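You operate a simulated robot arm through the tools that you are given. There is no shell and no other tool. Be economical: measure what you need, move in short steps, check, and stop when the job is done.

The job below is to be done with a simulated robot arm. You get a single attempt, and the scene is never put back.

Task
Paste the white label square on top of the brown carton.
Fine: load the paste brush at the tin, coat the middle of the top, put the brush back, then lay the label on the paste. Set down upright: paste brush. A coat counts when it lies all over at full strength: go over it till it gets no stronger.

The check looks at the end state, three seconds after you hand in, the way a careful person would. Anything else that was tipped, shoved, dropped, spilled or broken makes it a failure.

Robot
A 6-joint arm with a two-finger parallel gripper, fixed in place. Base frame: the origin is at the foot of the arm, x ahead of it, y to its left, z up. Units: m, degrees, N and s.
With the tool pointing down near the work surface it reaches from about 0.36 to 0.82 m from the base axis. Its first joint turns from -166.0 to 166.0 degrees. Payload 3.91 kg.
Tool frame: the origin (TCP) lies between the finger pads and is the grasp point; the fingertips stand 0.03 m ahead of it; z points along the fingers, y is the line along which they close. The gripper opens to 0.11 m. The fingers are 0.02 m wide and 0.01 m thick; the gripper's body (0.048 by 0.112 m) begins 0.055 m behind the TCP.
Orientation is told as [roll, pitch, yaw] about the base's x, y, z axes, in that order, counted from this pose: with the fingers straight down and closing along the base's y, the tool's x points along the base's -x, its y along +y and its z along -z.

Tools
- The arm moves only by the tool play_rows. Its argument "plan" is a list of rows, each a list of 7 numbers: the shift along the tool's x, y, z in m, then the turn, a rotation vector about the tool's x, y, z in degrees, then the gripper command, from -1 (fully open) to 1 (shut), values between in proportion. In form: [[tx, ty, tz, rx, ry, rz, grip], ...]. A call has 1 to 8 rows; each row shifts and turns the commanded pose from where the row before left it, along the tool's axes as they then stand. A row lasts 0.2 s, in which the tool goes at most 0.05 m and 8.6 degrees; a call with a longer step from one row to the next is refused whole, and so is a gripper value outside its range. A pose out of reach is approached as far as the arm can. The call stops where the force on the tool passes 40 N (or 10 N more than at its start, if that is more) or the arm is blocked; 0.2 s more then pass. Each finger travels about 0.045 m/s and halts on what it meets, pressing with about 40 N; the grip force reading is that of the motor and also rises with nothing between the fingers. The clock runs only during rows and for 0.2 s after the last one: add rows that do not move to give the fingers time. It gives the time, the measured TCP pose, the force on the tool (base axes), the opening and the grip force at its end, in the units of the frame above (readings bear some noise), with the torque about the TCP (base axes, N m) and any sound that the robot's microphone picked up.
- Cameras (640 x 400 px; columns grow to the right, rows downward): "scene" is fixed at [0.3911, 0.6579, 1.7215]; the picture's right is [-0.51, 0.86, 0.00], its down [0.79, 0.47, -0.39] and it looks along [-0.33, -0.20, -0.92] (base axes); focal length 312 px, centre (320, 200). "wrist" rides on the gripper at [0.077, 0.007, -0.114] in the tool frame; the picture's right is [-0.09, 1.00, 0.00], its down [-0.80, -0.07, -0.59] and it looks along [-0.59, -0.05, 0.80] (tool axes); focal length 270 px, centre (320, 200). There is no depth. A picture from a camera that has moved, and an enlarged one, comes with that camera's place and axes in the base frame and with its lens. The place of the scene camera against the robot may be out by one fixed shift of up to 0.018 m in any direction.
- capture(camera): a new picture of that camera. No time passes.
- slide_trunk(by): slides the trunk up (or, below 0, down) by that many m; the arm rides with it, the base frame stays. It gives what a move gives, with no picture.
- zoom(camera, box): a new picture of the part [left, top, right, bottom] of that camera's present view, enlarged. No time passes.
- close_job(): hands the job in; it is judged then, once.

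Work in short steps. Places have to be worked out from the pictures, the camera data and where the tool is seen: move nearer, look again, correct. Check each grasp and each placing, and mend what went wrong. You have 120 turns and 76 pictures in all, those below and enlarged ones among them. Open the gripper and draw the arm clear of the work before you hand the job in, unless the task says otherwise; then end with one line.

The tools are called after "Emit:" by a JSON object that holds its "fn" and its "kwargs". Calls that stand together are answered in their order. play_rows: Moves the arm, as the interface text tells. Its arguments: {"type":"object","properties":{"plan":{"type":"array"}},"required":["plan"]} The other tools are called the same way: slide_trunk (by) slides the trunk up or down; capture (camera) takes a picture; zoom (camera, box) takes an enlarged picture of a part of a camera's view; close_job () hands the job in.

At the start:

```text
time_s: 0.0
eef_pos: [0.1862, 0.3588, 1.256]
ee_rot: [0.0, 0.0, 0.1]
wrist_force: [0.0, -1.1, 0.3]
torque: [0.01, 0.02, -0.03]
finger_gap: 0.1099
grip_force: 0.0
trunk travel left (down, up): [-0.575, 0.035]
```

scene: 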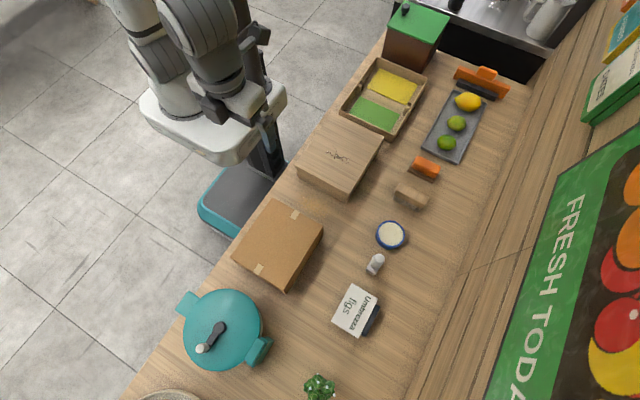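
wrist: 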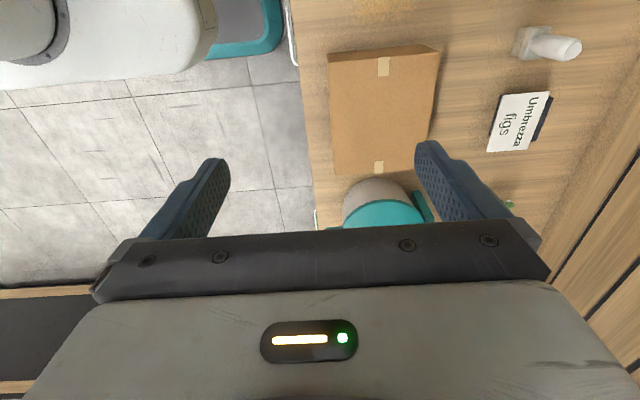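

I'll look at the objects enlarged before moving.

Emit:
{"fn": "zoom", "kwargs": {"camera": "scene", "box": [300, 140, 460, 240]}}

Emit:
{"fn": "zoom", "kwargs": {"camera": "scene", "box": [220, 190, 420, 350]}}

```text
4.00 times, centred on (380, 190) of scene
camera zoom: at [0.3911, 0.6579, 1.7215], right [-0.51, 0.86, 0.0], down [0.79, 0.47, -0.39], along [-0.33, -0.2, -0.92], focal length 1248 px, centre (80, 240)
```

zoom: 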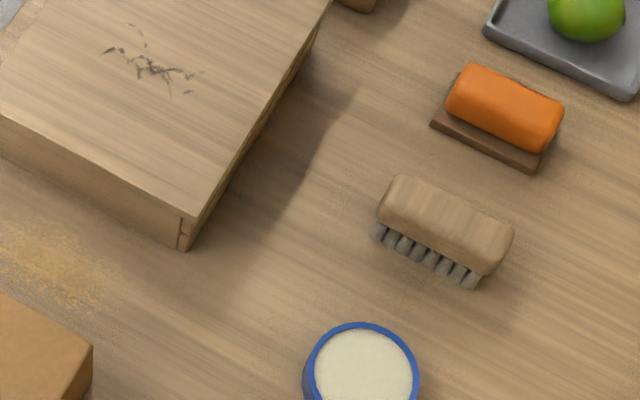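

```text
2.50 times, centred on (320, 270) of scene
camera zoom: at [0.3911, 0.6579, 1.7215], right [-0.51, 0.86, 0.0], down [0.79, 0.47, -0.39], along [-0.33, -0.2, -0.92], focal length 780 px, centre (320, 25)
```

zoom: 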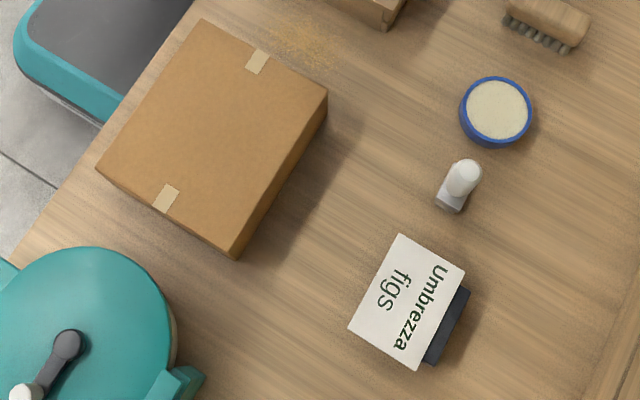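

Triangulating both pictures gives: label ≈ (0.31, 0.70, 0.91), brush ≈ (0.19, 0.70), tin ≈ (0.09, 0.70), table z ≈ 0.88. I move above this area, high, to look again.

Emit:
{"fn": "play_rows", "kwargs": {"plan": [[0.011, 0.0325, 0.013, 0, 0, 0, -1], [0.011, 0.0325, 0.013, 0, 0, 0, -1], [0.011, 0.0325, 0.013, 0, 0, 0, -1], [0.011, 0.0325, 0.013, 0, 0, 0, -1], [0.011, 0.0325, 0.013, 0, 0, 0, -1], [0.011, 0.0325, 0.013, 0, 0, 0, -1], [0.011, 0.0325, 0.013, 0, 0, 0, -1], [0.011, 0.0325, 0.013, 0, 0, 0, -1]]}}

Emit:
{"fn": "capture", "kwargs": {"camera": "wrist"}}

```text
time_s: 1.8
eef_pos: [0.0972, 0.6226, 1.1522]
ee_rot: [0.0, 0.0, 0.0]
wrist_force: [-0.2, 0.1, 0.4]
torque: [0.01, 0.01, -0.01]
finger_gap: 0.11
grip_force: 0.1
trunk travel left (down, up): [-0.575, 0.035]
```

```text
71 pictures are left
camera wrist: at [0.0216, 0.6288, 1.2669], right [0.09, 1.0, 0.0], down [0.8, -0.07, 0.59], along [0.59, -0.05, -0.8], focal length 270 px, centre (320, 200)
```

wrist: 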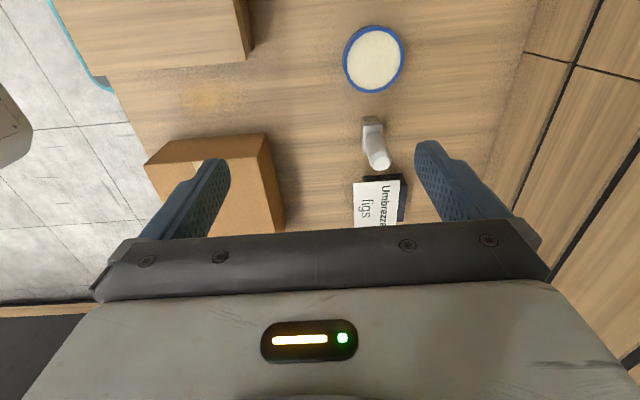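

Clear view of tin, brush and label; enlarge for precise measurement.

Emit:
{"fn": "zoom", "kwargs": {"camera": "wrist", "box": [320, 20, 440, 120]}}

Emit:
{"fn": "zoom", "kwargs": {"camera": "wrist", "box": [320, 105, 440, 230]}}

```text
4.00 times, centred on (380, 70) of wrist
camera zoom: at [0.0216, 0.6288, 1.2669], right [0.09, 1.0, 0.0], down [0.8, -0.07, 0.59], along [0.59, -0.05, -0.8], focal length 1081 px, centre (80, 720)
```

zoom: 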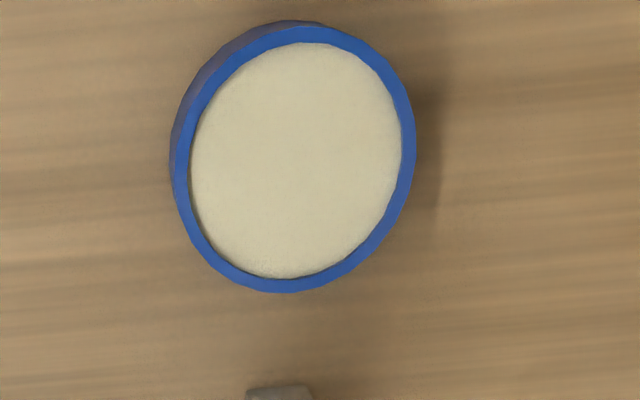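

```text
3.20 times, centred on (380, 168) of wrist
camera zoom: at [0.0216, 0.6288, 1.2669], right [0.09, 1.0, 0.0], down [0.8, -0.07, 0.59], along [0.59, -0.05, -0.8], focal length 865 px, centre (128, 304)
```

zoom: 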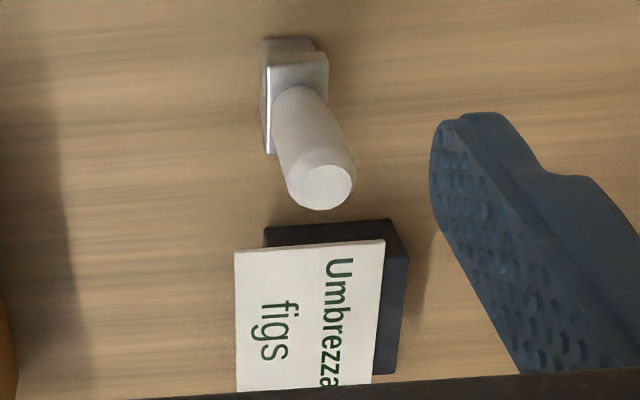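

Brush is upright: handle top ≈ (0.183, 0.690, 0.98), grey block below. I move to above it with clearance and look again.

Emit:
{"fn": "play_rows", "kwargs": {"plan": [[-0.0215, 0.017, 0.025, 0, 0, 0, -1], [-0.0215, 0.017, 0.025, 0, 0, 0, -1], [-0.0215, 0.017, 0.025, 0, 0, 0, -1], [-0.0215, 0.017, 0.02, 0, 0, 0, -1]]}}

Emit:
{"fn": "capture", "kwargs": {"camera": "wrist"}}

```text
time_s: 2.8
eef_pos: [0.1869, 0.6887, 1.0585]
ee_rot: [0.0, 0.1, 0.1]
wrist_force: [-0.8, 0.0, 0.0]
torque: [-0.01, 0.03, -0.03]
finger_gap: 0.1102
grip_force: 0.1
trunk travel left (down, up): [-0.575, 0.035]
```

```text
68 pictures are left
camera wrist: at [0.1096, 0.695, 1.1727], right [0.09, 1.0, 0.0], down [0.8, -0.07, 0.59], along [0.59, -0.05, -0.8], focal length 270 px, centre (320, 200)
```

wrist: 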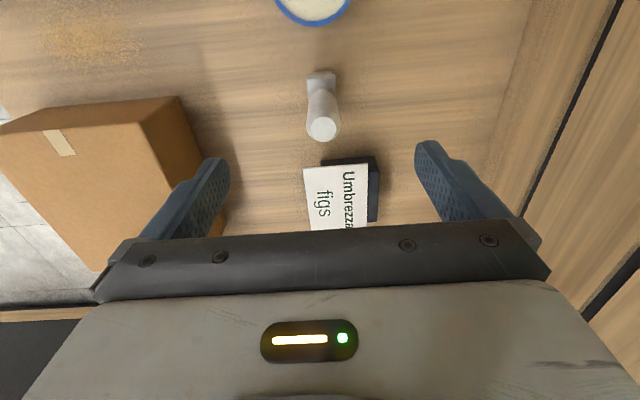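

Emit:
{"fn": "zoom", "kwargs": {"camera": "wrist", "box": [270, 55, 390, 235]}}

Emit:
{"fn": "zoom", "kwargs": {"camera": "wrist", "box": [280, 60, 360, 110]}}

```text
2.22 times, centred on (330, 145) of wrist
camera zoom: at [0.1096, 0.695, 1.1727], right [0.09, 1.0, 0.0], down [0.8, -0.07, 0.59], along [0.59, -0.05, -0.8], focal length 601 px, centre (298, 322)
```

zoom: 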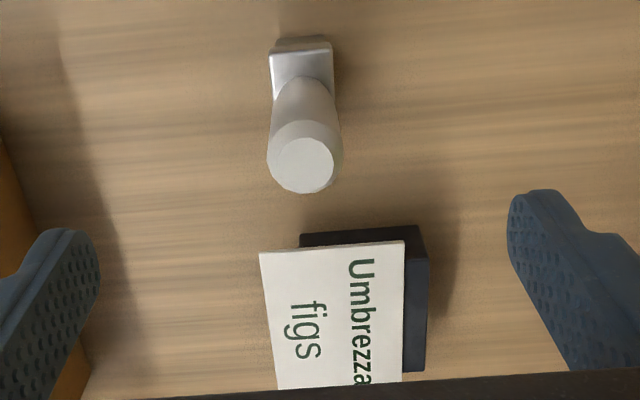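

```text
8.00 times, centred on (320, 85) of wrist
camera zoom: at [0.1096, 0.695, 1.1727], right [0.09, 1.0, 0.0], down [0.8, -0.07, 0.59], along [0.59, -0.05, -0.8], focal length 2162 px, centre (320, 1120)
```

zoom: 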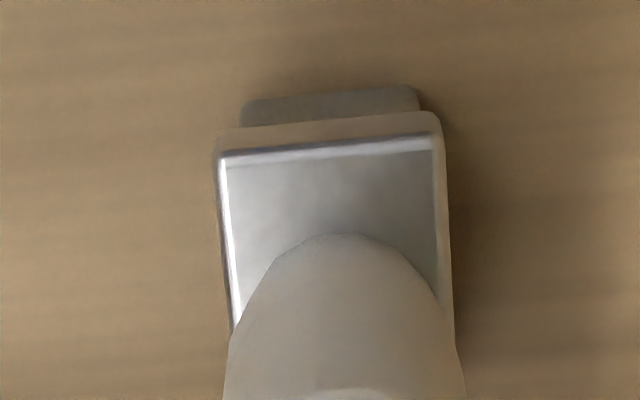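

Brush at (0.190, 0.691), top z≈0.97, yaw about aligned. I descend so the TCP is at z≈0.952 and check before closing.

Emit:
{"fn": "play_rows", "kwargs": {"plan": [[-0.003, 0.0023, 0.036, 0, 0, 0, -1], [0, 0, 0.036, 0, 0, 0, -1], [0, 0, 0.034, 0, 0, 0, -1], [0, 0, 0, 0, 0, 0, -1]]}}

Emit:
{"fn": "capture", "kwargs": {"camera": "wrist"}}

```text
time_s: 3.8
eef_pos: [0.1851, 0.6886, 0.9532]
ee_rot: [0.1, 0.0, 0.0]
wrist_force: [-0.3, 0.4, -0.1]
torque: [-0.02, -0.01, 0.0]
finger_gap: 0.11
grip_force: 0.1
trunk travel left (down, up): [-0.575, 0.035]
```

```text
65 pictures are left
camera wrist: at [0.1091, 0.6954, 1.0677], right [0.09, 1.0, 0.0], down [0.8, -0.07, 0.59], along [0.59, -0.05, -0.8], focal length 270 px, centre (320, 200)
```

wrist: 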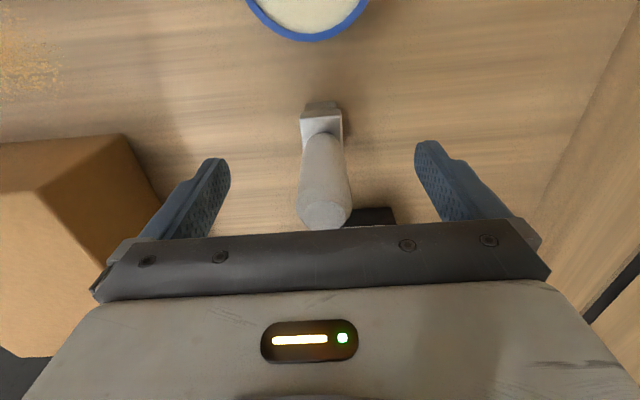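

Brush handle is centred between the fingers (≈ (0.189, 0.691)). Small correction, then close.

Emit:
{"fn": "play_rows", "kwargs": {"plan": [[-0.002, 0.002, 0, 0, 0, 0, -0.5], [0, 0, 0, 0, 0, 0, 0], [0, 0, 0, 0, 0, 0, 1], [0, 0, 0, 0, 0, 0, 1], [0, 0, 0, 0, 0, 0, 1], [0, 0, 0, 0, 0, 0, 1], [0, 0, 0, 0, 0, 0, 1], [0, 0, 0, 0, 0, 0, 1]]}}

Emit:
{"fn": "capture", "kwargs": {"camera": "wrist"}}

```text
time_s: 5.6
eef_pos: [0.1886, 0.6902, 0.9518]
ee_rot: [0.0, 0.0, 0.0]
wrist_force: [0.2, -0.4, 0.6]
torque: [-0.02, -0.05, 0.01]
finger_gap: 0.0268
grip_force: 40.5
trunk travel left (down, up): [-0.575, 0.035]
```

```text
64 pictures are left
camera wrist: at [0.1112, 0.6976, 1.0667], right [0.09, 1.0, 0.0], down [0.8, -0.07, 0.59], along [0.59, -0.05, -0.8], focal length 270 px, centre (320, 200)
```

wrist: 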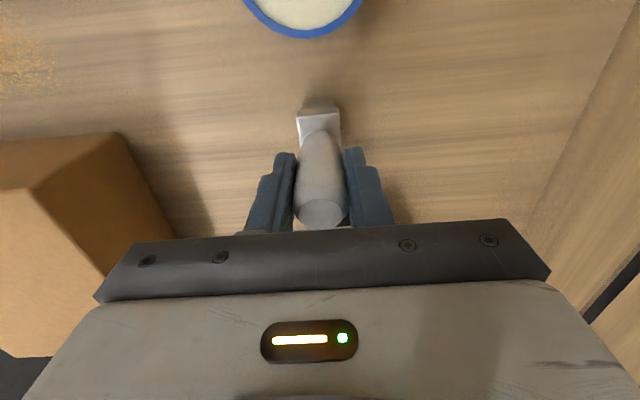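

Grasp holds (gap 27 mm). Lift 0.08 m, move toward the tin, and look.

Emit:
{"fn": "play_rows", "kwargs": {"plan": [[0, 0, -0.02, 0, 0, 0, 1], [0, 0, -0.03, 0, 0, 0, 1], [0, 0, -0.03, 0, 0, 0, 1], [0.03, 0, 0, 0, 0, 0, 1], [0.03, 0, 0, 0, 0, 0, 1], [0, 0, 0, 0, 0, 0, 1]]}}

Emit:
{"fn": "capture", "kwargs": {"camera": "wrist"}}

Emit:
{"fn": "capture", "kwargs": {"camera": "scene"}}

```text
time_s: 7.0
eef_pos: [0.1261, 0.6926, 1.0306]
ee_rot: [0.1, 0.1, 0.0]
wrist_force: [-0.6, 0.2, -1.0]
torque: [0.0, -0.02, 0.02]
finger_gap: 0.0269
grip_force: 39.8
trunk travel left (down, up): [-0.575, 0.035]
```

```text
63 pictures are left
camera wrist: at [0.0494, 0.6995, 1.1442], right [0.09, 1.0, 0.0], down [0.8, -0.07, 0.59], along [0.59, -0.05, -0.8], focal length 270 px, centre (320, 200)
```

wrist: 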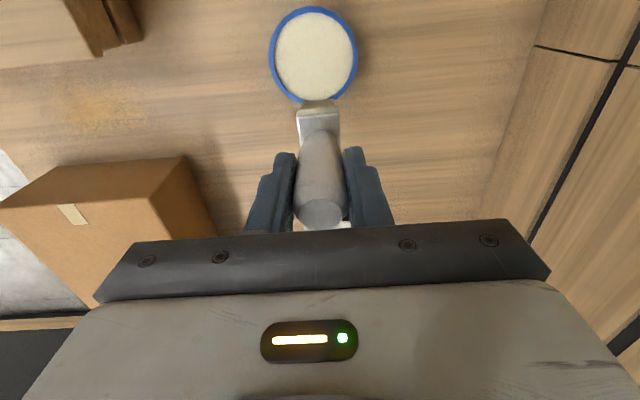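

```text
62 pictures are left
```

scene: 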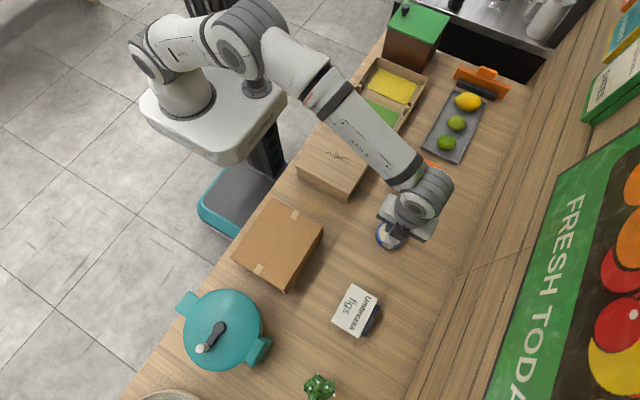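

Tin centre ≈ (0.084, 0.692). I move over it, lower part of the way, and check.

Emit:
{"fn": "play_rows", "kwargs": {"plan": [[0.022, 0, 0, 0, 0, 0, 1], [0.021, 0, 0, 0, 0, 0, 1], [0, 0, 0.015, 0, 0, 0, 1], [0, 0, 0.015, 0, 0, 0, 1], [0, 0, 0, 0, 0, 0, 1]]}}

Emit:
{"fn": "capture", "kwargs": {"camera": "wrist"}}

```text
time_s: 8.2
eef_pos: [0.0838, 0.6913, 1.0]
ee_rot: [0.1, 0.0, 0.0]
wrist_force: [0.4, -0.8, -1.6]
torque: [0.0, -0.01, 0.02]
finger_gap: 0.0267
grip_force: 39.2
trunk travel left (down, up): [-0.575, 0.035]
```

```text
61 pictures are left
camera wrist: at [0.0077, 0.6995, 1.1142], right [0.09, 1.0, 0.0], down [0.8, -0.07, 0.59], along [0.59, -0.05, -0.8], focal length 270 px, centre (320, 200)
```

wrist: 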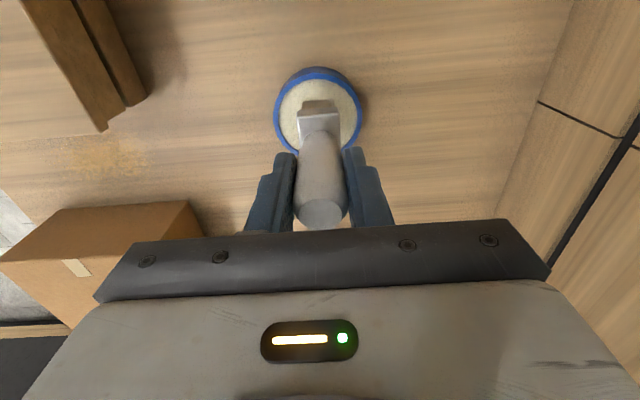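

Brush is centred over the tin. Lower gently in small steps, watching force.

Emit:
{"fn": "play_rows", "kwargs": {"plan": [[0, 0, 0.008, 0, 0, 0, 1], [0, 0, 0.005, 0, 0, 0, 1], [0, 0, 0.004, 0, 0, 0, 1], [0, 0, 0, 0, 0, 0, 1]]}}

Emit:
{"fn": "capture", "kwargs": {"camera": "wrist"}}

```text
time_s: 9.2
eef_pos: [0.0842, 0.6918, 0.9831]
ee_rot: [0.0, 0.1, 0.0]
wrist_force: [0.3, 0.3, -0.8]
torque: [0.0, -0.02, 0.01]
finger_gap: 0.0268
grip_force: 39.5
trunk travel left (down, up): [-0.575, 0.035]
```

```text
60 pictures are left
camera wrist: at [0.0078, 0.6985, 1.0979], right [0.09, 1.0, 0.0], down [0.8, -0.07, 0.59], along [0.59, -0.05, -0.8], focal length 270 px, centre (320, 200)
```

wrist: 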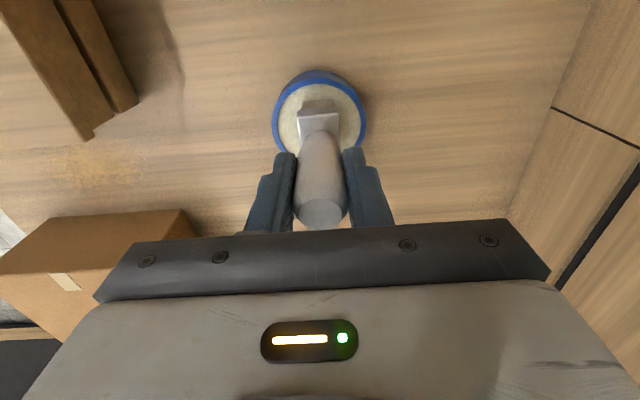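

Still no contact (brush bottom ≈0.031 above table). Continue down in 2 mm rows.

Emit:
{"fn": "play_rows", "kwargs": {"plan": [[0, 0, 0.002, 0, 0, 0, 1], [0, 0, 0.002, 0, 0, 0, 1], [0, 0, 0.002, 0, 0, 0, 1], [0, 0, 0, 0, 0, 0, 1]]}}

Emit:
{"fn": "zoom", "kwargs": {"camera": "wrist", "box": [260, 60, 380, 135]}}

```text
time_s: 10.2
eef_pos: [0.0858, 0.6925, 0.9787]
ee_rot: [0.4, 0.0, 0.1]
wrist_force: [0.7, 1.6, 13.3]
torque: [-0.04, -0.08, 0.04]
finger_gap: 0.0266
grip_force: 40.0
trunk travel left (down, up): [-0.575, 0.035]
```

```text
5.33 times, centred on (320, 98) of wrist
camera zoom: at [0.0077, 0.6984, 1.0942], right [0.09, 1.0, 0.0], down [0.8, -0.07, 0.59], along [0.59, -0.05, -0.8], focal length 1442 px, centre (320, 747)
```

zoom: 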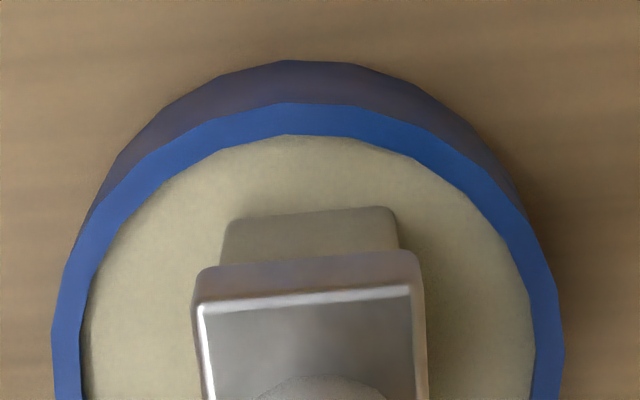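

Contact with the paste (13 N). I dwell briefly while easing, lift, and check the bristles.

Emit:
{"fn": "play_rows", "kwargs": {"plan": [[0, 0, -0.001, 0, 0, 0, 1], [0.004, 0, 0, 0, 0, 0, 1], [-0.008, 0, 0, 0, 0, 0, 1], [0.004, 0, 0, 0, 0, 0, 1], [0, 0, -0.02, 0, 0, 0, 1], [0, 0, -0.03, 0, 0, 0, 1], [0, 0, -0.03, 0, 0, 0, 1], [0, 0, -0.03, 0, 0, 0, 1]]}}

Emit:
{"fn": "capture", "kwargs": {"camera": "wrist"}}

Emit:
{"fn": "zoom", "kwargs": {"camera": "wrist", "box": [280, 70, 360, 120]}}

```text
time_s: 12.0
eef_pos: [0.0825, 0.6906, 1.089]
ee_rot: [0.0, 0.1, 0.0]
wrist_force: [-0.3, -0.6, -2.1]
torque: [0.01, -0.02, 0.0]
finger_gap: 0.0267
grip_force: 40.0
trunk travel left (down, up): [-0.575, 0.035]
```

```text
58 pictures are left
camera wrist: at [0.0065, 0.6975, 1.2025], right [0.09, 1.0, 0.0], down [0.8, -0.07, 0.59], along [0.59, -0.05, -0.8], focal length 270 px, centre (320, 200)
```

wrist: 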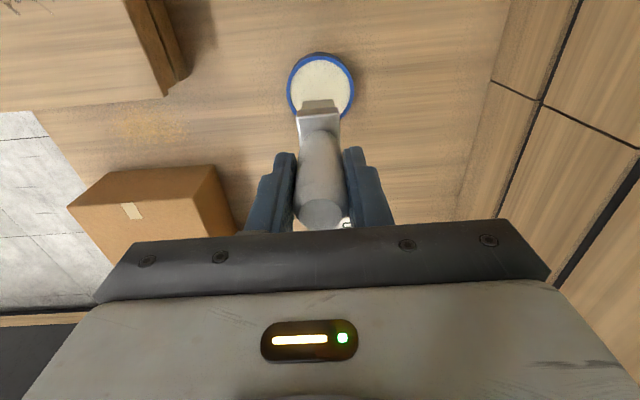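

```text
8.00 times, centred on (320, 95) of wrist
camera zoom: at [0.0065, 0.6975, 1.2025], right [0.09, 1.0, 0.0], down [0.8, -0.07, 0.59], along [0.59, -0.05, -0.8], focal length 2162 px, centre (320, 1040)
```

zoom: 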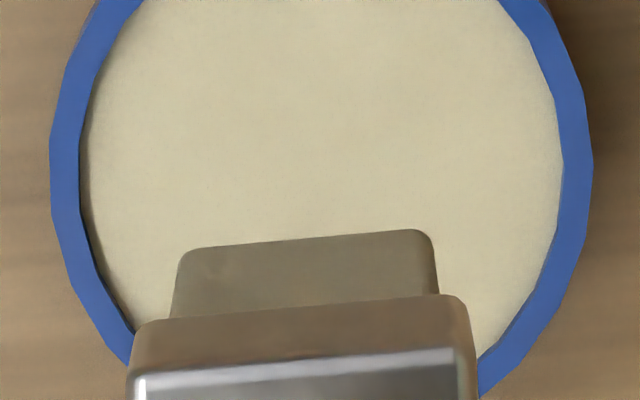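

Lifted clean. Now move toward the carton, high, and take a view to measure its top.

Emit:
{"fn": "play_rows", "kwargs": {"plan": [[-0.007, -0.032, -0.006, 0, 0, 0, 1], [-0.007, -0.032, -0.006, 0, 0, 0, 1], [-0.007, -0.032, -0.006, 0, 0, 0, 1], [-0.007, -0.032, -0.006, 0, 0, 0, 1], [-0.007, -0.032, -0.006, 0, 0, 0, 1], [0, 0, 0, 0, 0, 0, 1]]}}

Emit:
{"fn": "capture", "kwargs": {"camera": "wrist"}}

Emit:
{"fn": "zoom", "kwargs": {"camera": "scene", "box": [220, 180, 348, 300]}}

```text
time_s: 13.4
eef_pos: [0.1185, 0.5307, 1.1208]
ee_rot: [0.1, -0.1, -0.1]
wrist_force: [0.1, -0.4, -1.0]
torque: [0.02, -0.03, 0.01]
finger_gap: 0.0265
grip_force: 39.6
trunk travel left (down, up): [-0.575, 0.035]
```

```text
56 pictures are left
camera wrist: at [0.0426, 0.5382, 1.2343], right [0.09, 1.0, 0.0], down [0.8, -0.07, 0.59], along [0.59, -0.05, -0.8], focal length 270 px, centre (320, 200)
```

wrist: 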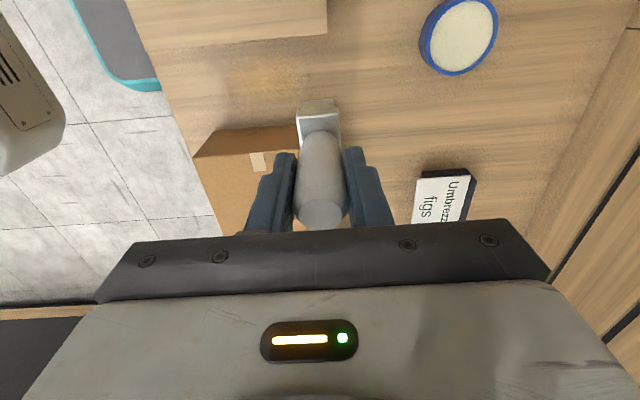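

```text
3.33 times, centred on (284, 240) of scene
camera zoom: at [0.3911, 0.6579, 1.7215], right [-0.51, 0.86, 0.0], down [0.79, 0.47, -0.39], along [-0.33, -0.2, -0.92], focal length 1040 px, centre (440, 67)
```

zoom: 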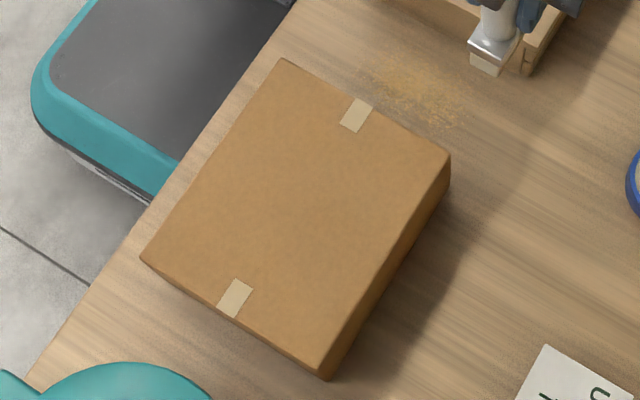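

Paste is on the bristles. Carton top: x 0.175–0.363, y 0.379–0.538, z≈0.955, centre (0.269, 0.458), aligned with base axes. Move above the centre, ~3 cm clear.

Emit:
{"fn": "play_rows", "kwargs": {"plan": [[-0.03, -0.0146, 0.008, 0, 0, 0, 1], [-0.03, -0.0146, 0.008, 0, 0, 0, 1], [-0.03, -0.0146, 0.008, 0, 0, 0, 1], [-0.03, -0.0146, 0.008, 0, 0, 0, 1], [-0.03, -0.0146, 0.008, 0, 0, 0, 1], [0, 0, 0.01, 0, 0, 0, 1], [0, 0, 0, 0, 0, 0, 1]]}}

Emit:
{"fn": "capture", "kwargs": {"camera": "wrist"}}

Emit:
{"fn": "zoom", "kwargs": {"camera": "scene", "box": [220, 180, 348, 300]}}

```text
time_s: 15.0
eef_pos: [0.2692, 0.4588, 1.0714]
ee_rot: [0.0, 0.0, -0.1]
wrist_force: [-0.4, 0.5, -1.2]
torque: [0.02, -0.01, -0.01]
finger_gap: 0.0266
grip_force: 39.7
trunk travel left (down, up): [-0.575, 0.035]
```

```text
54 pictures are left
camera wrist: at [0.194, 0.4665, 1.1851], right [0.09, 1.0, 0.0], down [0.8, -0.07, 0.59], along [0.59, -0.05, -0.8], focal length 270 px, centre (320, 200)
```

wrist: 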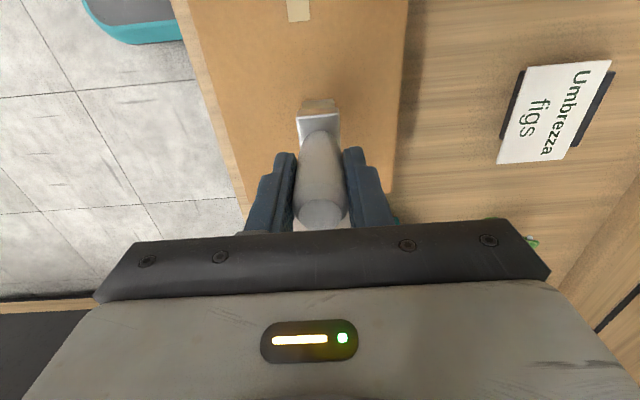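

```text
3.33 times, centred on (284, 240) of scene
camera zoom: at [0.3911, 0.6579, 1.7215], right [-0.51, 0.86, 0.0], down [0.79, 0.47, -0.39], along [-0.33, -0.2, -0.92], focal length 1040 px, centre (440, 67)
```

zoom: 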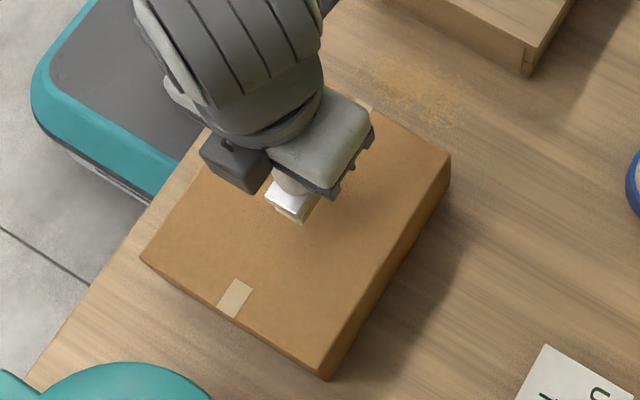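

Brush is over the centre of the carton. Lower carefully until contact.

Emit:
{"fn": "play_rows", "kwargs": {"plan": [[0, 0, 0.015, 0, 0, 0, 1], [0, 0, 0.012, 0, 0, 0, 1], [0, 0, 0.004, 0, 0, 0, 1], [0, 0, 0.003, 0, 0, 0, 1], [0, 0, 0, 0, 0, 0, 1]]}}

Emit:
{"fn": "capture", "kwargs": {"camera": "wrist"}}

```text
time_s: 16.2
eef_pos: [0.2706, 0.4592, 1.0377]
ee_rot: [0.0, 0.0, 0.0]
wrist_force: [-0.6, -0.3, 8.3]
torque: [-0.02, 0.08, -0.01]
finger_gap: 0.0266
grip_force: 39.9
trunk travel left (down, up): [-0.575, 0.035]
```

```text
52 pictures are left
camera wrist: at [0.1931, 0.4662, 1.1516], right [0.09, 1.0, 0.0], down [0.8, -0.07, 0.59], along [0.59, -0.05, -0.8], focal length 270 px, centre (320, 200)
```

wrist: 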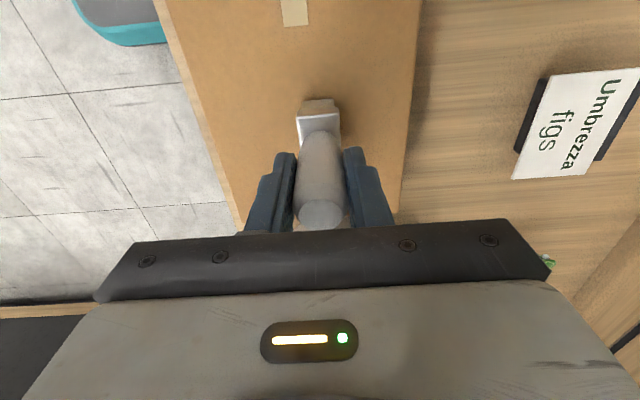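

Contact with ~8 N. I do a first stroke along ±x at the middle lane, then check the mark and that the carton stays put.

Emit:
{"fn": "play_rows", "kwargs": {"plan": [[-0.012, 0, 0, 0, 0, 0, 1], [-0.012, 0, 0, 0, 0, 0, 1], [-0.012, 0, 0, 0, 0, 0, 1], [0.018, 0, 0, 0, 0, 0, 1], [0.018, 0, 0, 0, 0, 0, 1], [0.018, 0, 0, 0, 0, 0, 1], [0.018, 0, 0, 0, 0, 0, 1]]}}

Emit:
{"fn": "capture", "kwargs": {"camera": "wrist"}}

Emit:
{"fn": "zoom", "kwargs": {"camera": "scene", "box": [220, 180, 348, 300]}}

```text
time_s: 17.9
eef_pos: [0.2352, 0.4599, 1.0376]
ee_rot: [0.3, -0.2, 0.2]
wrist_force: [2.1, -5.3, 13.6]
torque: [-0.51, 0.04, 0.09]
finger_gap: 0.0267
grip_force: 39.8
trunk travel left (down, up): [-0.575, 0.035]
stopped in row 7: the force on the tool passed its limit at 41 N (the readings are from after the stop); the commanded pose is now the measured one
```

```text
51 pictures are left
camera wrist: at [0.1576, 0.466, 1.1512], right [0.09, 1.0, 0.01], down [0.8, -0.07, 0.6], along [0.59, -0.05, -0.8], focal length 270 px, centre (320, 200)
```

wrist: 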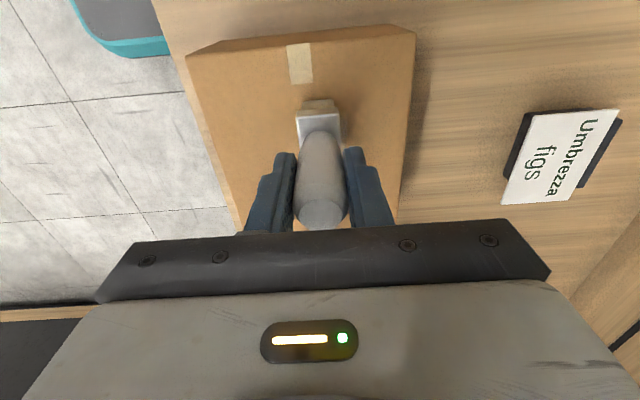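

```text
3.33 times, centred on (284, 240) of scene
camera zoom: at [0.3911, 0.6579, 1.7215], right [-0.51, 0.86, 0.0], down [0.79, 0.47, -0.39], along [-0.33, -0.2, -0.92], focal length 1040 px, centre (440, 67)
```

zoom: 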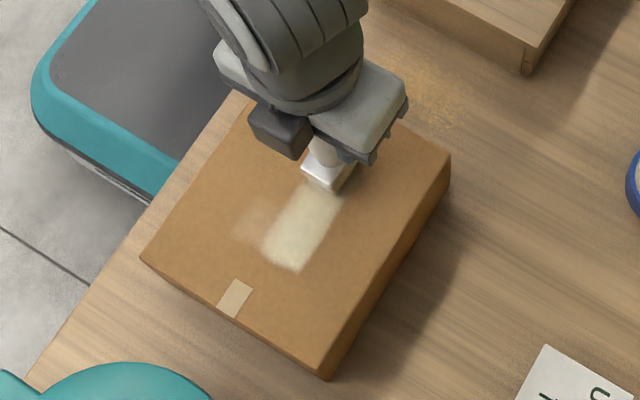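

Paste goes on well; the force spiked, carton hasn't moved. I ease up 1 mm and stroke the lane toward −y.

Emit:
{"fn": "play_rows", "kwargs": {"plan": [[0, 0, -0.0015, 0, 0, 0, 1], [0, -0.01, 0, 0, 0, 0, 1], [0, -0.01, 0, 0, 0, 0, 1], [-0.015, 0, 0, 0, 0, 0, 1], [-0.015, 0, 0, 0, 0, 0, 1], [-0.015, 0, 0, 0, 0, 0, 1], [-0.015, 0, 0, 0, 0, 0, 1], [-0.012, 0, 0, 0, 0, 0, 1]]}}

Emit:
{"fn": "zoom", "kwargs": {"camera": "scene", "box": [220, 180, 348, 300]}}

```text
time_s: 19.7
eef_pos: [0.306, 0.4409, 1.0388]
ee_rot: [0.2, -0.1, 0.1]
wrist_force: [-0.4, 0.8, -1.3]
torque: [0.04, 0.02, 0.02]
finger_gap: 0.0267
grip_force: 39.8
trunk travel left (down, up): [-0.575, 0.035]
```

```text
3.33 times, centred on (284, 240) of scene
camera zoom: at [0.3911, 0.6579, 1.7215], right [-0.51, 0.86, 0.0], down [0.79, 0.47, -0.39], along [-0.33, -0.2, -0.92], focal length 1040 px, centre (440, 67)
```

zoom: 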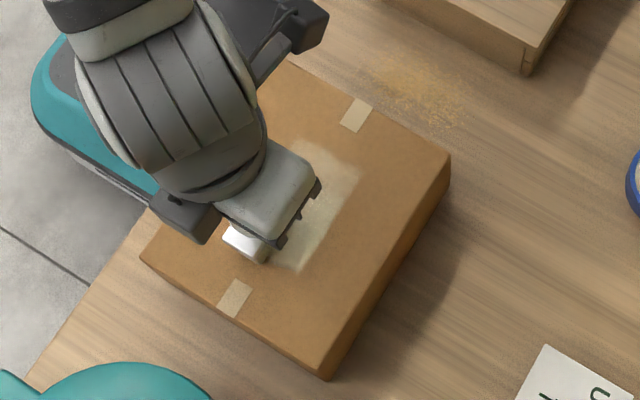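

No contact force now; lower 1 mm and stroke back in this lane, then swing up to see.

Emit:
{"fn": "play_rows", "kwargs": {"plan": [[0, 0, 0.001, 0, 0, 0, 1], [0.015, 0, 0, 0, 0, 0, 1], [0.015, 0, 0, 0, 0, 0, 1], [0.015, 0, 0, 0, 0, 0, 1], [0.015, 0, 0, 0, 0, 0, 1], [0.015, 0, 0, 0, 0, 0, 1], [0, 0, 0, 0, 0, 0, 1]]}}

Emit:
{"fn": "zoom", "kwargs": {"camera": "scene", "box": [220, 180, 348, 300]}}

```text
time_s: 21.3
eef_pos: [0.2308, 0.4406, 1.036]
ee_rot: [0.4, -0.1, 0.1]
wrist_force: [2.0, 0.6, 8.0]
torque: [-0.09, 0.02, 0.01]
finger_gap: 0.0268
grip_force: 39.7
trunk travel left (down, up): [-0.575, 0.035]
```

```text
3.33 times, centred on (284, 240) of scene
camera zoom: at [0.3911, 0.6579, 1.7215], right [-0.51, 0.86, 0.0], down [0.79, 0.47, -0.39], along [-0.33, -0.2, -0.92], focal length 1040 px, centre (440, 67)
```

zoom: 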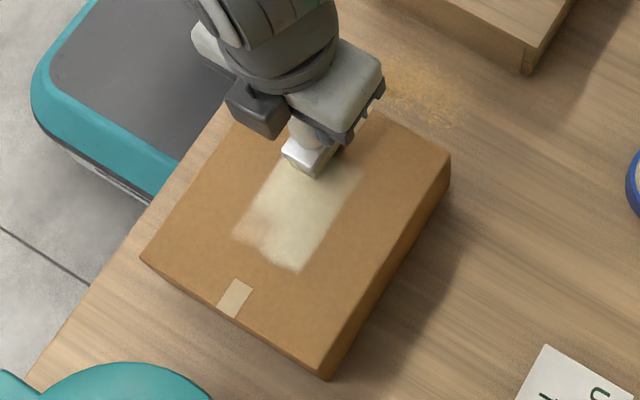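

Band now covers roughly y 0.428–0.485. Do the +y lane next (TCP y≈0.472).

Emit:
{"fn": "play_rows", "kwargs": {"plan": [[0, 0.011, 0, 0, 0, 0, 1], [0, 0.011, 0, 0, 0, 0, 1], [0, 0.01, 0, 0, 0, 0, 1], [-0.016, 0, 0, 0, 0, 0, 1], [-0.016, 0, 0, 0, 0, 0, 1], [-0.016, 0, 0, 0, 0, 0, 1], [-0.016, 0, 0, 0, 0, 0, 1], [-0.015, 0, 0, 0, 0, 0, 1]]}}

Emit:
{"fn": "zoom", "kwargs": {"camera": "scene", "box": [220, 180, 348, 300]}}

```text
time_s: 23.1
eef_pos: [0.3103, 0.4736, 1.0372]
ee_rot: [0.1, 0.0, 0.1]
wrist_force: [0.7, 0.6, 1.6]
torque: [-0.03, -0.03, 0.0]
finger_gap: 0.027
grip_force: 39.7
trunk travel left (down, up): [-0.575, 0.035]
```

```text
3.33 times, centred on (284, 240) of scene
camera zoom: at [0.3911, 0.6579, 1.7215], right [-0.51, 0.86, 0.0], down [0.79, 0.47, -0.39], along [-0.33, -0.2, -0.92], focal length 1040 px, centre (440, 67)
```

zoom: 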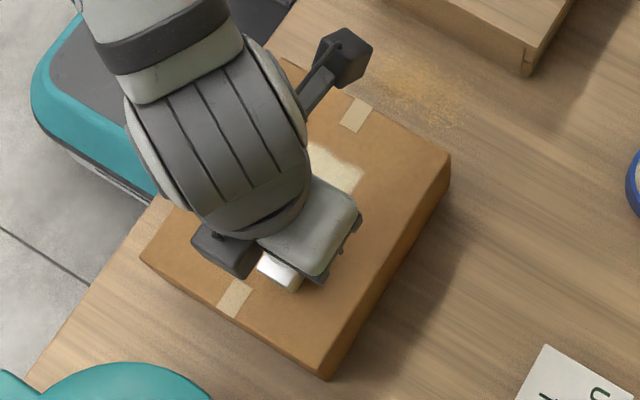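

Stroke back over the middle of this lane with a touch more pressure, then return across to the centre lane.

Emit:
{"fn": "play_rows", "kwargs": {"plan": [[0, 0, 0.0005, 0, 0, 0, 1], [0.016, 0, 0, 0, 0, 0, 1], [0.016, 0, 0, 0, 0, 0, 1], [0.016, 0, 0, 0, 0, 0, 1], [0.016, 0, 0, 0, 0, 0, 1], [0.015, 0, 0, 0, 0, 0, 1], [0, -0.015, 0, 0, 0, 0, 1], [0, 0, 0, 0, 0, 0, 1]]}}

Emit:
{"fn": "zoom", "kwargs": {"camera": "scene", "box": [220, 180, 348, 300]}}

```text
time_s: 24.9
eef_pos: [0.2317, 0.4558, 1.0371]
ee_rot: [0.2, -0.1, 0.1]
wrist_force: [-3.0, 1.5, 12.3]
torque: [0.09, 0.49, 0.03]
finger_gap: 0.027
grip_force: 40.4
trunk travel left (down, up): [-0.575, 0.035]
```

```text
3.33 times, centred on (284, 240) of scene
camera zoom: at [0.3911, 0.6579, 1.7215], right [-0.51, 0.86, 0.0], down [0.79, 0.47, -0.39], along [-0.33, -0.2, -0.92], focal length 1040 px, centre (440, 67)
```

zoom: 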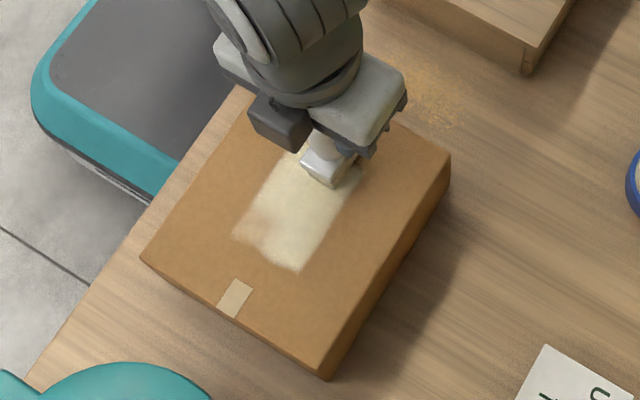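

The band's right edge didn't widen, so I lift off to view the whole coat.

Emit:
{"fn": "play_rows", "kwargs": {"plan": [[0, 0, -0.02, 0, 0, 0, 1], [0.02, 0, -0.03, 0, 0, 0, 1], [0.035, 0.02, -0.01, 0, 0, 0, 1], [0.035, 0.02, 0, 0, 0, 0, 1], [0, 0, 0, 0, 0, 0, 1]]}}

Emit:
{"fn": "zoom", "kwargs": {"camera": "scene", "box": [240, 195, 336, 275]}}

Emit:
{"fn": "capture", "kwargs": {"camera": "wrist"}}

```text
time_s: 26.1
eef_pos: [0.1406, 0.4968, 1.095]
ee_rot: [0.2, -0.1, 0.1]
wrist_force: [0.8, 0.1, -0.7]
torque: [-0.01, 0.01, 0.0]
finger_gap: 0.0266
grip_force: 39.9
trunk travel left (down, up): [-0.575, 0.035]
```

```text
5.00 times, centred on (288, 235) of scene
camera zoom: at [0.3911, 0.6579, 1.7215], right [-0.51, 0.86, 0.0], down [0.79, 0.47, -0.39], along [-0.33, -0.2, -0.92], focal length 1561 px, centre (480, 25)
```

zoom: 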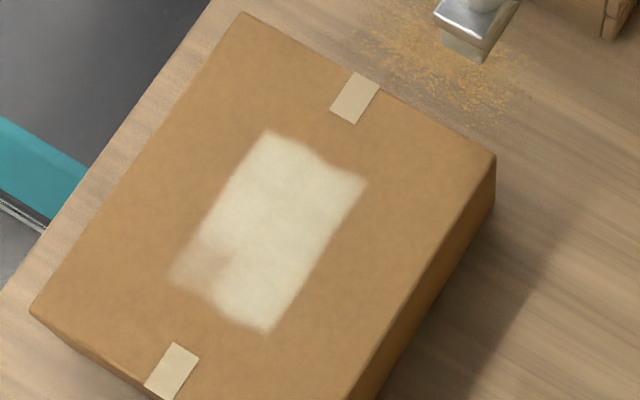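

```text
44 pictures are left
camera wrist: at [0.0643, 0.5039, 1.2094], right [0.09, 1.0, 0.0], down [0.8, -0.07, 0.6], along [0.59, -0.05, -0.8], focal length 270 px, centre (320, 200)
```

wrist: 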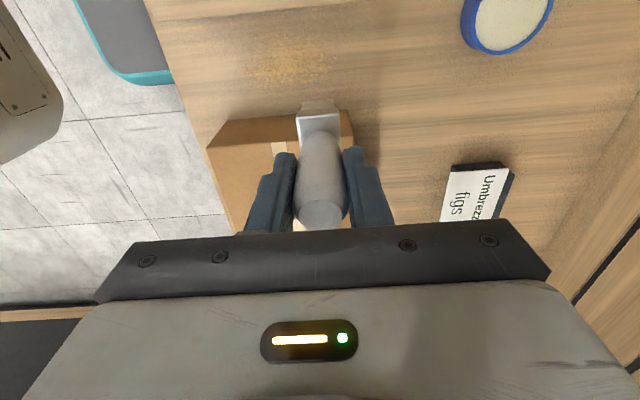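

Patch seems to be a fixed area ≈ x 0.219–0.311, y 0.426–0.485, centred on the carton; the far −y corner is weak. I go back for more passes, starting in the −y lane.

Emit:
{"fn": "play_rows", "kwargs": {"plan": [[-0.03, -0.02, 0, 0, 0, 0, 1], [-0.03, -0.022, 0, 0, 0, 0, 1], [-0.025, -0.02, 0, 0, 0, 0, 1], [0, 0, 0.03, 0, 0, 0, 1], [0, 0, 0.024, 0, 0, 0, 1], [0, 0, 0.003, 0, 0, 0, 1], [0, 0, 0, 0, 0, 0, 1]]}}

```text
time_s: 27.7
eef_pos: [0.2276, 0.4352, 1.038]
ee_rot: [0.2, -0.1, 0.1]
wrist_force: [-0.1, -0.8, -1.5]
torque: [-0.02, 0.01, -0.01]
finger_gap: 0.0268
grip_force: 39.7
trunk travel left (down, up): [-0.575, 0.035]
```

Emit:
{"fn": "play_rows", "kwargs": {"plan": [[0, 0, 0.0013, 0, 0, 0, 1], [-0.016, 0, 0, 0, 0, 0, 1], [-0.016, 0, 0, 0, 0, 0, 1], [-0.016, 0, 0, 0, 0, 0, 1], [-0.016, 0, 0, 0, 0, 0, 1], [-0.014, 0, 0, 0, 0, 0, 1], [0, 0, 0, 0, 0, 0, 1]]}}

```text
time_s: 29.3
eef_pos: [0.3047, 0.4373, 1.038]
ee_rot: [0.3, -0.1, 0.1]
wrist_force: [1.1, -0.7, -1.8]
torque: [0.01, 0.02, -0.03]
finger_gap: 0.0269
grip_force: 40.0
trunk travel left (down, up): [-0.575, 0.035]
```

No contact here (that's the weak corner). Lower in small steps until the brush presses.

Emit:
{"fn": "play_rows", "kwargs": {"plan": [[0, 0, 0.001, 0, 0, 0, 1], [0, 0, 0.0007, 0, 0, 0, 1], [0, 0, 0, 0, 0, 0, 1]]}}

```text
time_s: 30.1
eef_pos: [0.3031, 0.4357, 1.0369]
ee_rot: [0.2, -0.2, 0.1]
wrist_force: [1.1, 2.9, 5.6]
torque: [0.17, -0.01, -0.04]
finger_gap: 0.0266
grip_force: 40.2
trunk travel left (down, up): [-0.575, 0.035]
```

Contact 5.6 N. Stroke back and forth in the far half of this lane.

Emit:
{"fn": "play_rows", "kwargs": {"plan": [[0.015, 0, 0, 0, 0, 0, 1], [0.015, 0, 0, 0, 0, 0, 1], [0.015, 0, 0, 0, 0, 0, 1], [0, 0.006, 0, 0, 0, 0, 1], [-0.015, 0, 0, 0, 0, 0, 1], [-0.015, 0, 0, 0, 0, 0, 1], [-0.017, 0, 0, 0, 0, 0, 1], [0, 0, 0, 0, 0, 0, 1]]}}

```text
time_s: 31.9
eef_pos: [0.3066, 0.4432, 1.0377]
ee_rot: [0.1, -0.3, 0.0]
wrist_force: [-3.5, 0.9, 10.6]
torque: [-0.05, 0.37, -0.03]
finger_gap: 0.0267
grip_force: 40.1
trunk travel left (down, up): [-0.575, 0.035]
```

Now along the far edge toward +y and back along the +y lane.

Emit:
{"fn": "play_rows", "kwargs": {"plan": [[0, 0.012, 0, 0, 0, 0, 1], [0, 0.012, 0, 0, 0, 0, 1], [0, 0.01, 0, 0, 0, 0, 1], [0.016, 0, 0, 0, 0, 0, 1], [0.016, 0, 0, 0, 0, 0, 1], [0.016, 0, 0, 0, 0, 0, 1], [0.016, 0, 0, 0, 0, 0, 1], [0.014, 0, 0, 0, 0, 0, 1]]}}

Emit:
{"fn": "zoom", "kwargs": {"camera": "scene", "box": [240, 195, 336, 275]}}

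```text
time_s: 33.7
eef_pos: [0.2294, 0.4752, 1.0371]
ee_rot: [0.2, -0.1, 0.0]
wrist_force: [4.5, -0.3, 13.3]
torque: [-0.04, -0.19, 0.04]
finger_gap: 0.0267
grip_force: 39.7
trunk travel left (down, up): [-0.575, 0.035]
```

```text
5.00 times, centred on (288, 235) of scene
camera zoom: at [0.3911, 0.6579, 1.7215], right [-0.51, 0.86, 0.0], down [0.79, 0.47, -0.39], along [-0.33, -0.2, -0.92], focal length 1561 px, centre (480, 25)
```

zoom: 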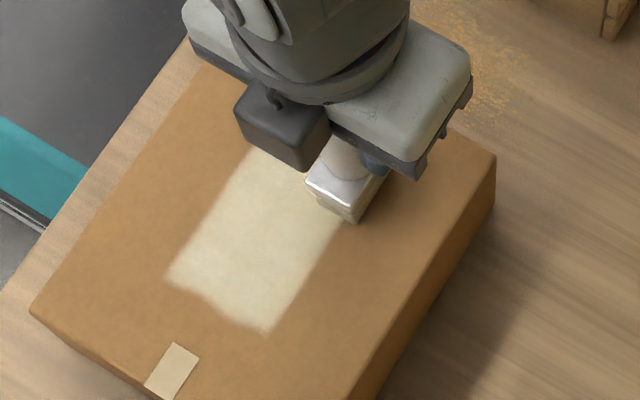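

Weak corner is filled. Continue: near edge across to −y (a bit further toward −x), then centre lane out to the far edge.

Emit:
{"fn": "play_rows", "kwargs": {"plan": [[0.008, 0, -0.0004, 0, 0, 0, 1], [0, -0.012, 0, 0, 0, 0, 1], [0, -0.012, 0, 0, 0, 0, 1], [0, -0.012, 0, 0, 0, 0, 1], [0, 0.012, 0, 0, 0, 0, 1], [0, 0.006, 0, 0, 0, 0, 1], [-0.015, 0, 0, 0, 0, 0, 1], [-0.015, 0, 0, 0, 0, 0, 1]]}}

Emit:
{"fn": "play_rows", "kwargs": {"plan": [[-0.015, 0, 0, 0, 0, 0, 1], [-0.015, 0, 0, 0, 0, 0, 1], [-0.015, 0, 0, 0, 0, 0, 1], [-0.015, 0, 0, 0, 0, 0, 1], [0, 0, 0, 0, 0, 0, 1]]}}

Emit:
{"fn": "zoom", "kwargs": {"camera": "scene", "box": [240, 195, 336, 275]}}

```text
time_s: 35.5
eef_pos: [0.2517, 0.4579, 1.0365]
ee_rot: [0.2, -0.1, 0.1]
wrist_force: [0.7, 0.1, -0.8]
torque: [-0.01, 0.01, -0.01]
finger_gap: 0.0268
grip_force: 39.7
trunk travel left (down, up): [-0.575, 0.035]
```

```text
time_s: 36.7
eef_pos: [0.3099, 0.4592, 1.0366]
ee_rot: [0.2, -0.1, 0.1]
wrist_force: [0.1, 0.7, -0.4]
torque: [-0.02, 0.05, 0.0]
finger_gap: 0.0269
grip_force: 40.2
trunk travel left (down, up): [-0.575, 0.035]
```

```text
5.00 times, centred on (288, 235) of scene
camera zoom: at [0.3911, 0.6579, 1.7215], right [-0.51, 0.86, 0.0], down [0.79, 0.47, -0.39], along [-0.33, -0.2, -0.92], focal length 1561 px, centre (480, 25)
```

zoom: 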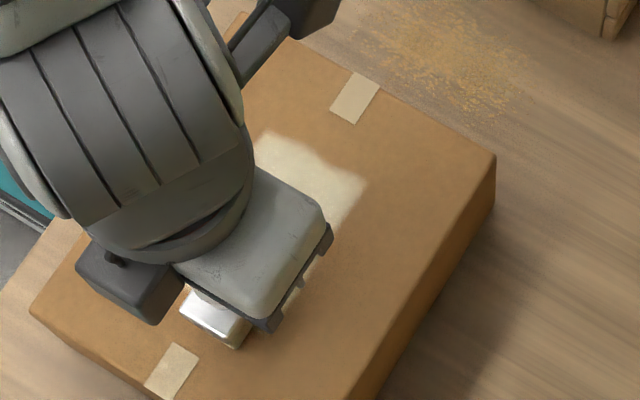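

Contact was lost on those passes. Lower until it presses again.

Emit:
{"fn": "play_rows", "kwargs": {"plan": [[0, 0, 0.001, 0, 0, 0, 1], [0, 0, 0.0005, 0, 0, 0, 1], [0, 0, 0, 0, 0, 0, 1]]}}

```text
time_s: 37.5
eef_pos: [0.3106, 0.4582, 1.0372]
ee_rot: [0.4, -0.2, 0.1]
wrist_force: [3.4, 1.4, 19.0]
torque: [0.0, -0.07, 0.01]
finger_gap: 0.0267
grip_force: 39.8
trunk travel left (down, up): [-0.575, 0.035]
```

Emit:
{"fn": "play_rows", "kwargs": {"plan": [[0, -0.01, -0.0005, 0, 0, 0, 1], [0, -0.01, 0, 0, 0, 0, 1], [0, 0.013, 0, 0, 0, 0, 1], [0, 0.013, 0, 0, 0, 0, 1], [0, 0.01, 0, 0, 0, 0, 1], [0, -0.013, 0, 0, 0, 0, 1], [0.015, 0, 0, 0, 0, 0, 1], [0.015, 0, 0, 0, 0, 0, 1]]}}

Emit:
{"fn": "play_rows", "kwargs": {"plan": [[0.015, 0, 0, 0, 0, 0, 1], [0.015, 0, 0, 0, 0, 0, 1], [0.015, 0, 0, 0, 0, 0, 1], [0.013, 0, 0, 0, 0, 0, 1], [0, 0, 0, 0, 0, 0, 1]]}}

Emit:
{"fn": "zoom", "kwargs": {"camera": "scene", "box": [240, 195, 336, 275]}}

```text
time_s: 39.3
eef_pos: [0.2798, 0.46, 1.0365]
ee_rot: [0.4, -0.1, 0.0]
wrist_force: [12.7, 1.0, 32.4]
torque: [-0.15, -0.89, 0.08]
finger_gap: 0.0269
grip_force: 40.0
trunk travel left (down, up): [-0.575, 0.035]
```

```text
time_s: 40.5
eef_pos: [0.2226, 0.4599, 1.0361]
ee_rot: [0.3, 0.0, -0.1]
wrist_force: [8.3, -2.6, 20.8]
torque: [-0.24, -0.42, 0.05]
finger_gap: 0.0267
grip_force: 39.9
trunk travel left (down, up): [-0.575, 0.035]
```

```text
5.00 times, centred on (288, 235) of scene
camera zoom: at [0.3911, 0.6579, 1.7215], right [-0.51, 0.86, 0.0], down [0.79, 0.47, -0.39], along [-0.33, -0.2, -0.92], focal length 1561 px, centre (480, 25)
```

zoom: 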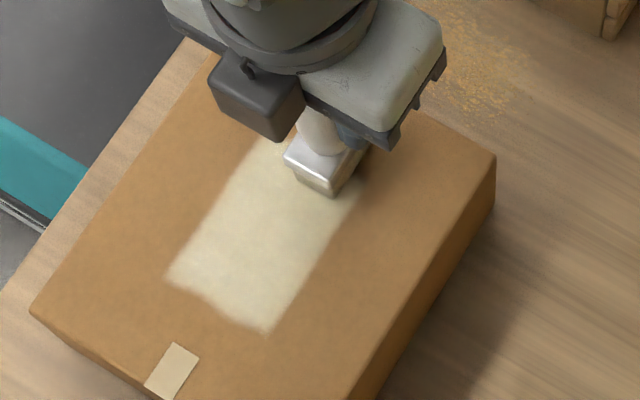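

Emit:
{"fn": "play_rows", "kwargs": {"plan": [[0, 0.012, -0.0006, 0, 0, 0, 1], [0, 0.008, 0, 0, 0, 0, 1], [0, -0.012, 0, 0, 0, 0, 1], [0, -0.012, 0, 0, 0, 0, 1], [0, -0.014, 0, 0, 0, 0, 1], [-0.015, 0, 0, 0, 0, 0, 1], [-0.015, 0, 0, 0, 0, 0, 1], [-0.015, 0, 0, 0, 0, 0, 1]]}}

Emit:
{"fn": "play_rows", "kwargs": {"plan": [[-0.015, 0, 0, 0, 0, 0, 1], [-0.015, 0, 0, 0, 0, 0, 1], [-0.015, 0, 0, 0, 0, 0, 1], [0, 0, 0, 0, 0, 0, 1]]}}

Emit:
{"fn": "zoom", "kwargs": {"camera": "scene", "box": [240, 195, 336, 275]}}

```text
time_s: 42.3
eef_pos: [0.2649, 0.4435, 1.0356]
ee_rot: [0.1, -0.2, 0.1]
wrist_force: [-4.1, -0.8, 12.4]
torque: [-0.08, 0.51, -0.08]
finger_gap: 0.0265
grip_force: 40.4
trunk travel left (down, up): [-0.575, 0.035]
```

```text
time_s: 43.3
eef_pos: [0.3109, 0.443, 1.0358]
ee_rot: [0.1, 0.0, 0.1]
wrist_force: [-2.5, -1.8, 4.2]
torque: [-0.11, 0.07, -0.06]
finger_gap: 0.0268
grip_force: 40.6
trunk travel left (down, up): [-0.575, 0.035]
```

```text
5.00 times, centred on (288, 235) of scene
camera zoom: at [0.3911, 0.6579, 1.7215], right [-0.51, 0.86, 0.0], down [0.79, 0.47, -0.39], along [-0.33, -0.2, -0.92], focal length 1561 px, centre (480, 25)
```

zoom: 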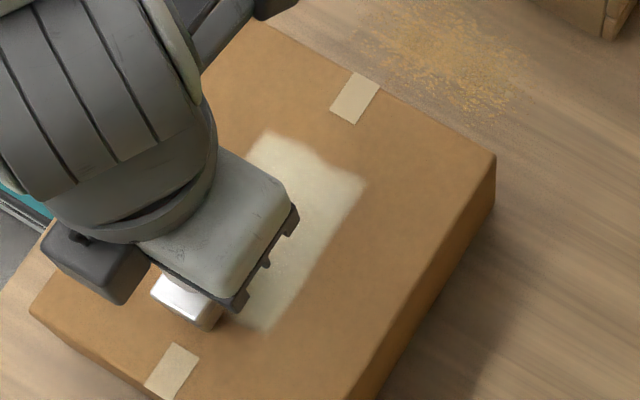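

Edges no longer change. One more full set of passes for strength: centre lane, then +y lane.

Emit:
{"fn": "play_rows", "kwargs": {"plan": [[0, 0.012, 0.0003, 0, 0, 0, 1], [0.015, 0, 0, 0, 0, 0, 1], [0.015, 0, 0, 0, 0, 0, 1], [0.015, 0, 0, 0, 0, 0, 1], [0.015, 0, 0, 0, 0, 0, 1], [0.015, 0, 0, 0, 0, 0, 1], [0.013, 0, 0, 0, 0, 0, 1], [0, 0, 0, 0, 0, 0, 1]]}}

Emit:
{"fn": "play_rows", "kwargs": {"plan": [[0, 0.016, 0, 0, 0, 0, 1], [-0.015, 0, 0, 0, 0, 0, 1], [-0.015, 0, 0, 0, 0, 0, 1], [-0.015, 0, 0, 0, 0, 0, 1], [-0.015, 0, 0, 0, 0, 0, 1], [-0.015, 0, 0, 0, 0, 0, 1], [-0.013, 0, 0, 0, 0, 0, 1], [0, 0, 0, 0, 0, 0, 1]]}}

```text
time_s: 45.1
eef_pos: [0.2255, 0.4534, 1.0358]
ee_rot: [0.3, -0.1, 0.1]
wrist_force: [3.5, 0.3, 11.6]
torque: [-0.06, -0.24, 0.03]
finger_gap: 0.0268
grip_force: 40.3
trunk travel left (down, up): [-0.575, 0.035]
```

```text
time_s: 46.9
eef_pos: [0.3121, 0.472, 1.0359]
ee_rot: [0.1, -0.1, 0.0]
wrist_force: [-0.9, 0.3, 5.4]
torque: [-0.01, 0.1, 0.01]
finger_gap: 0.0268
grip_force: 40.0
trunk travel left (down, up): [-0.575, 0.035]
```

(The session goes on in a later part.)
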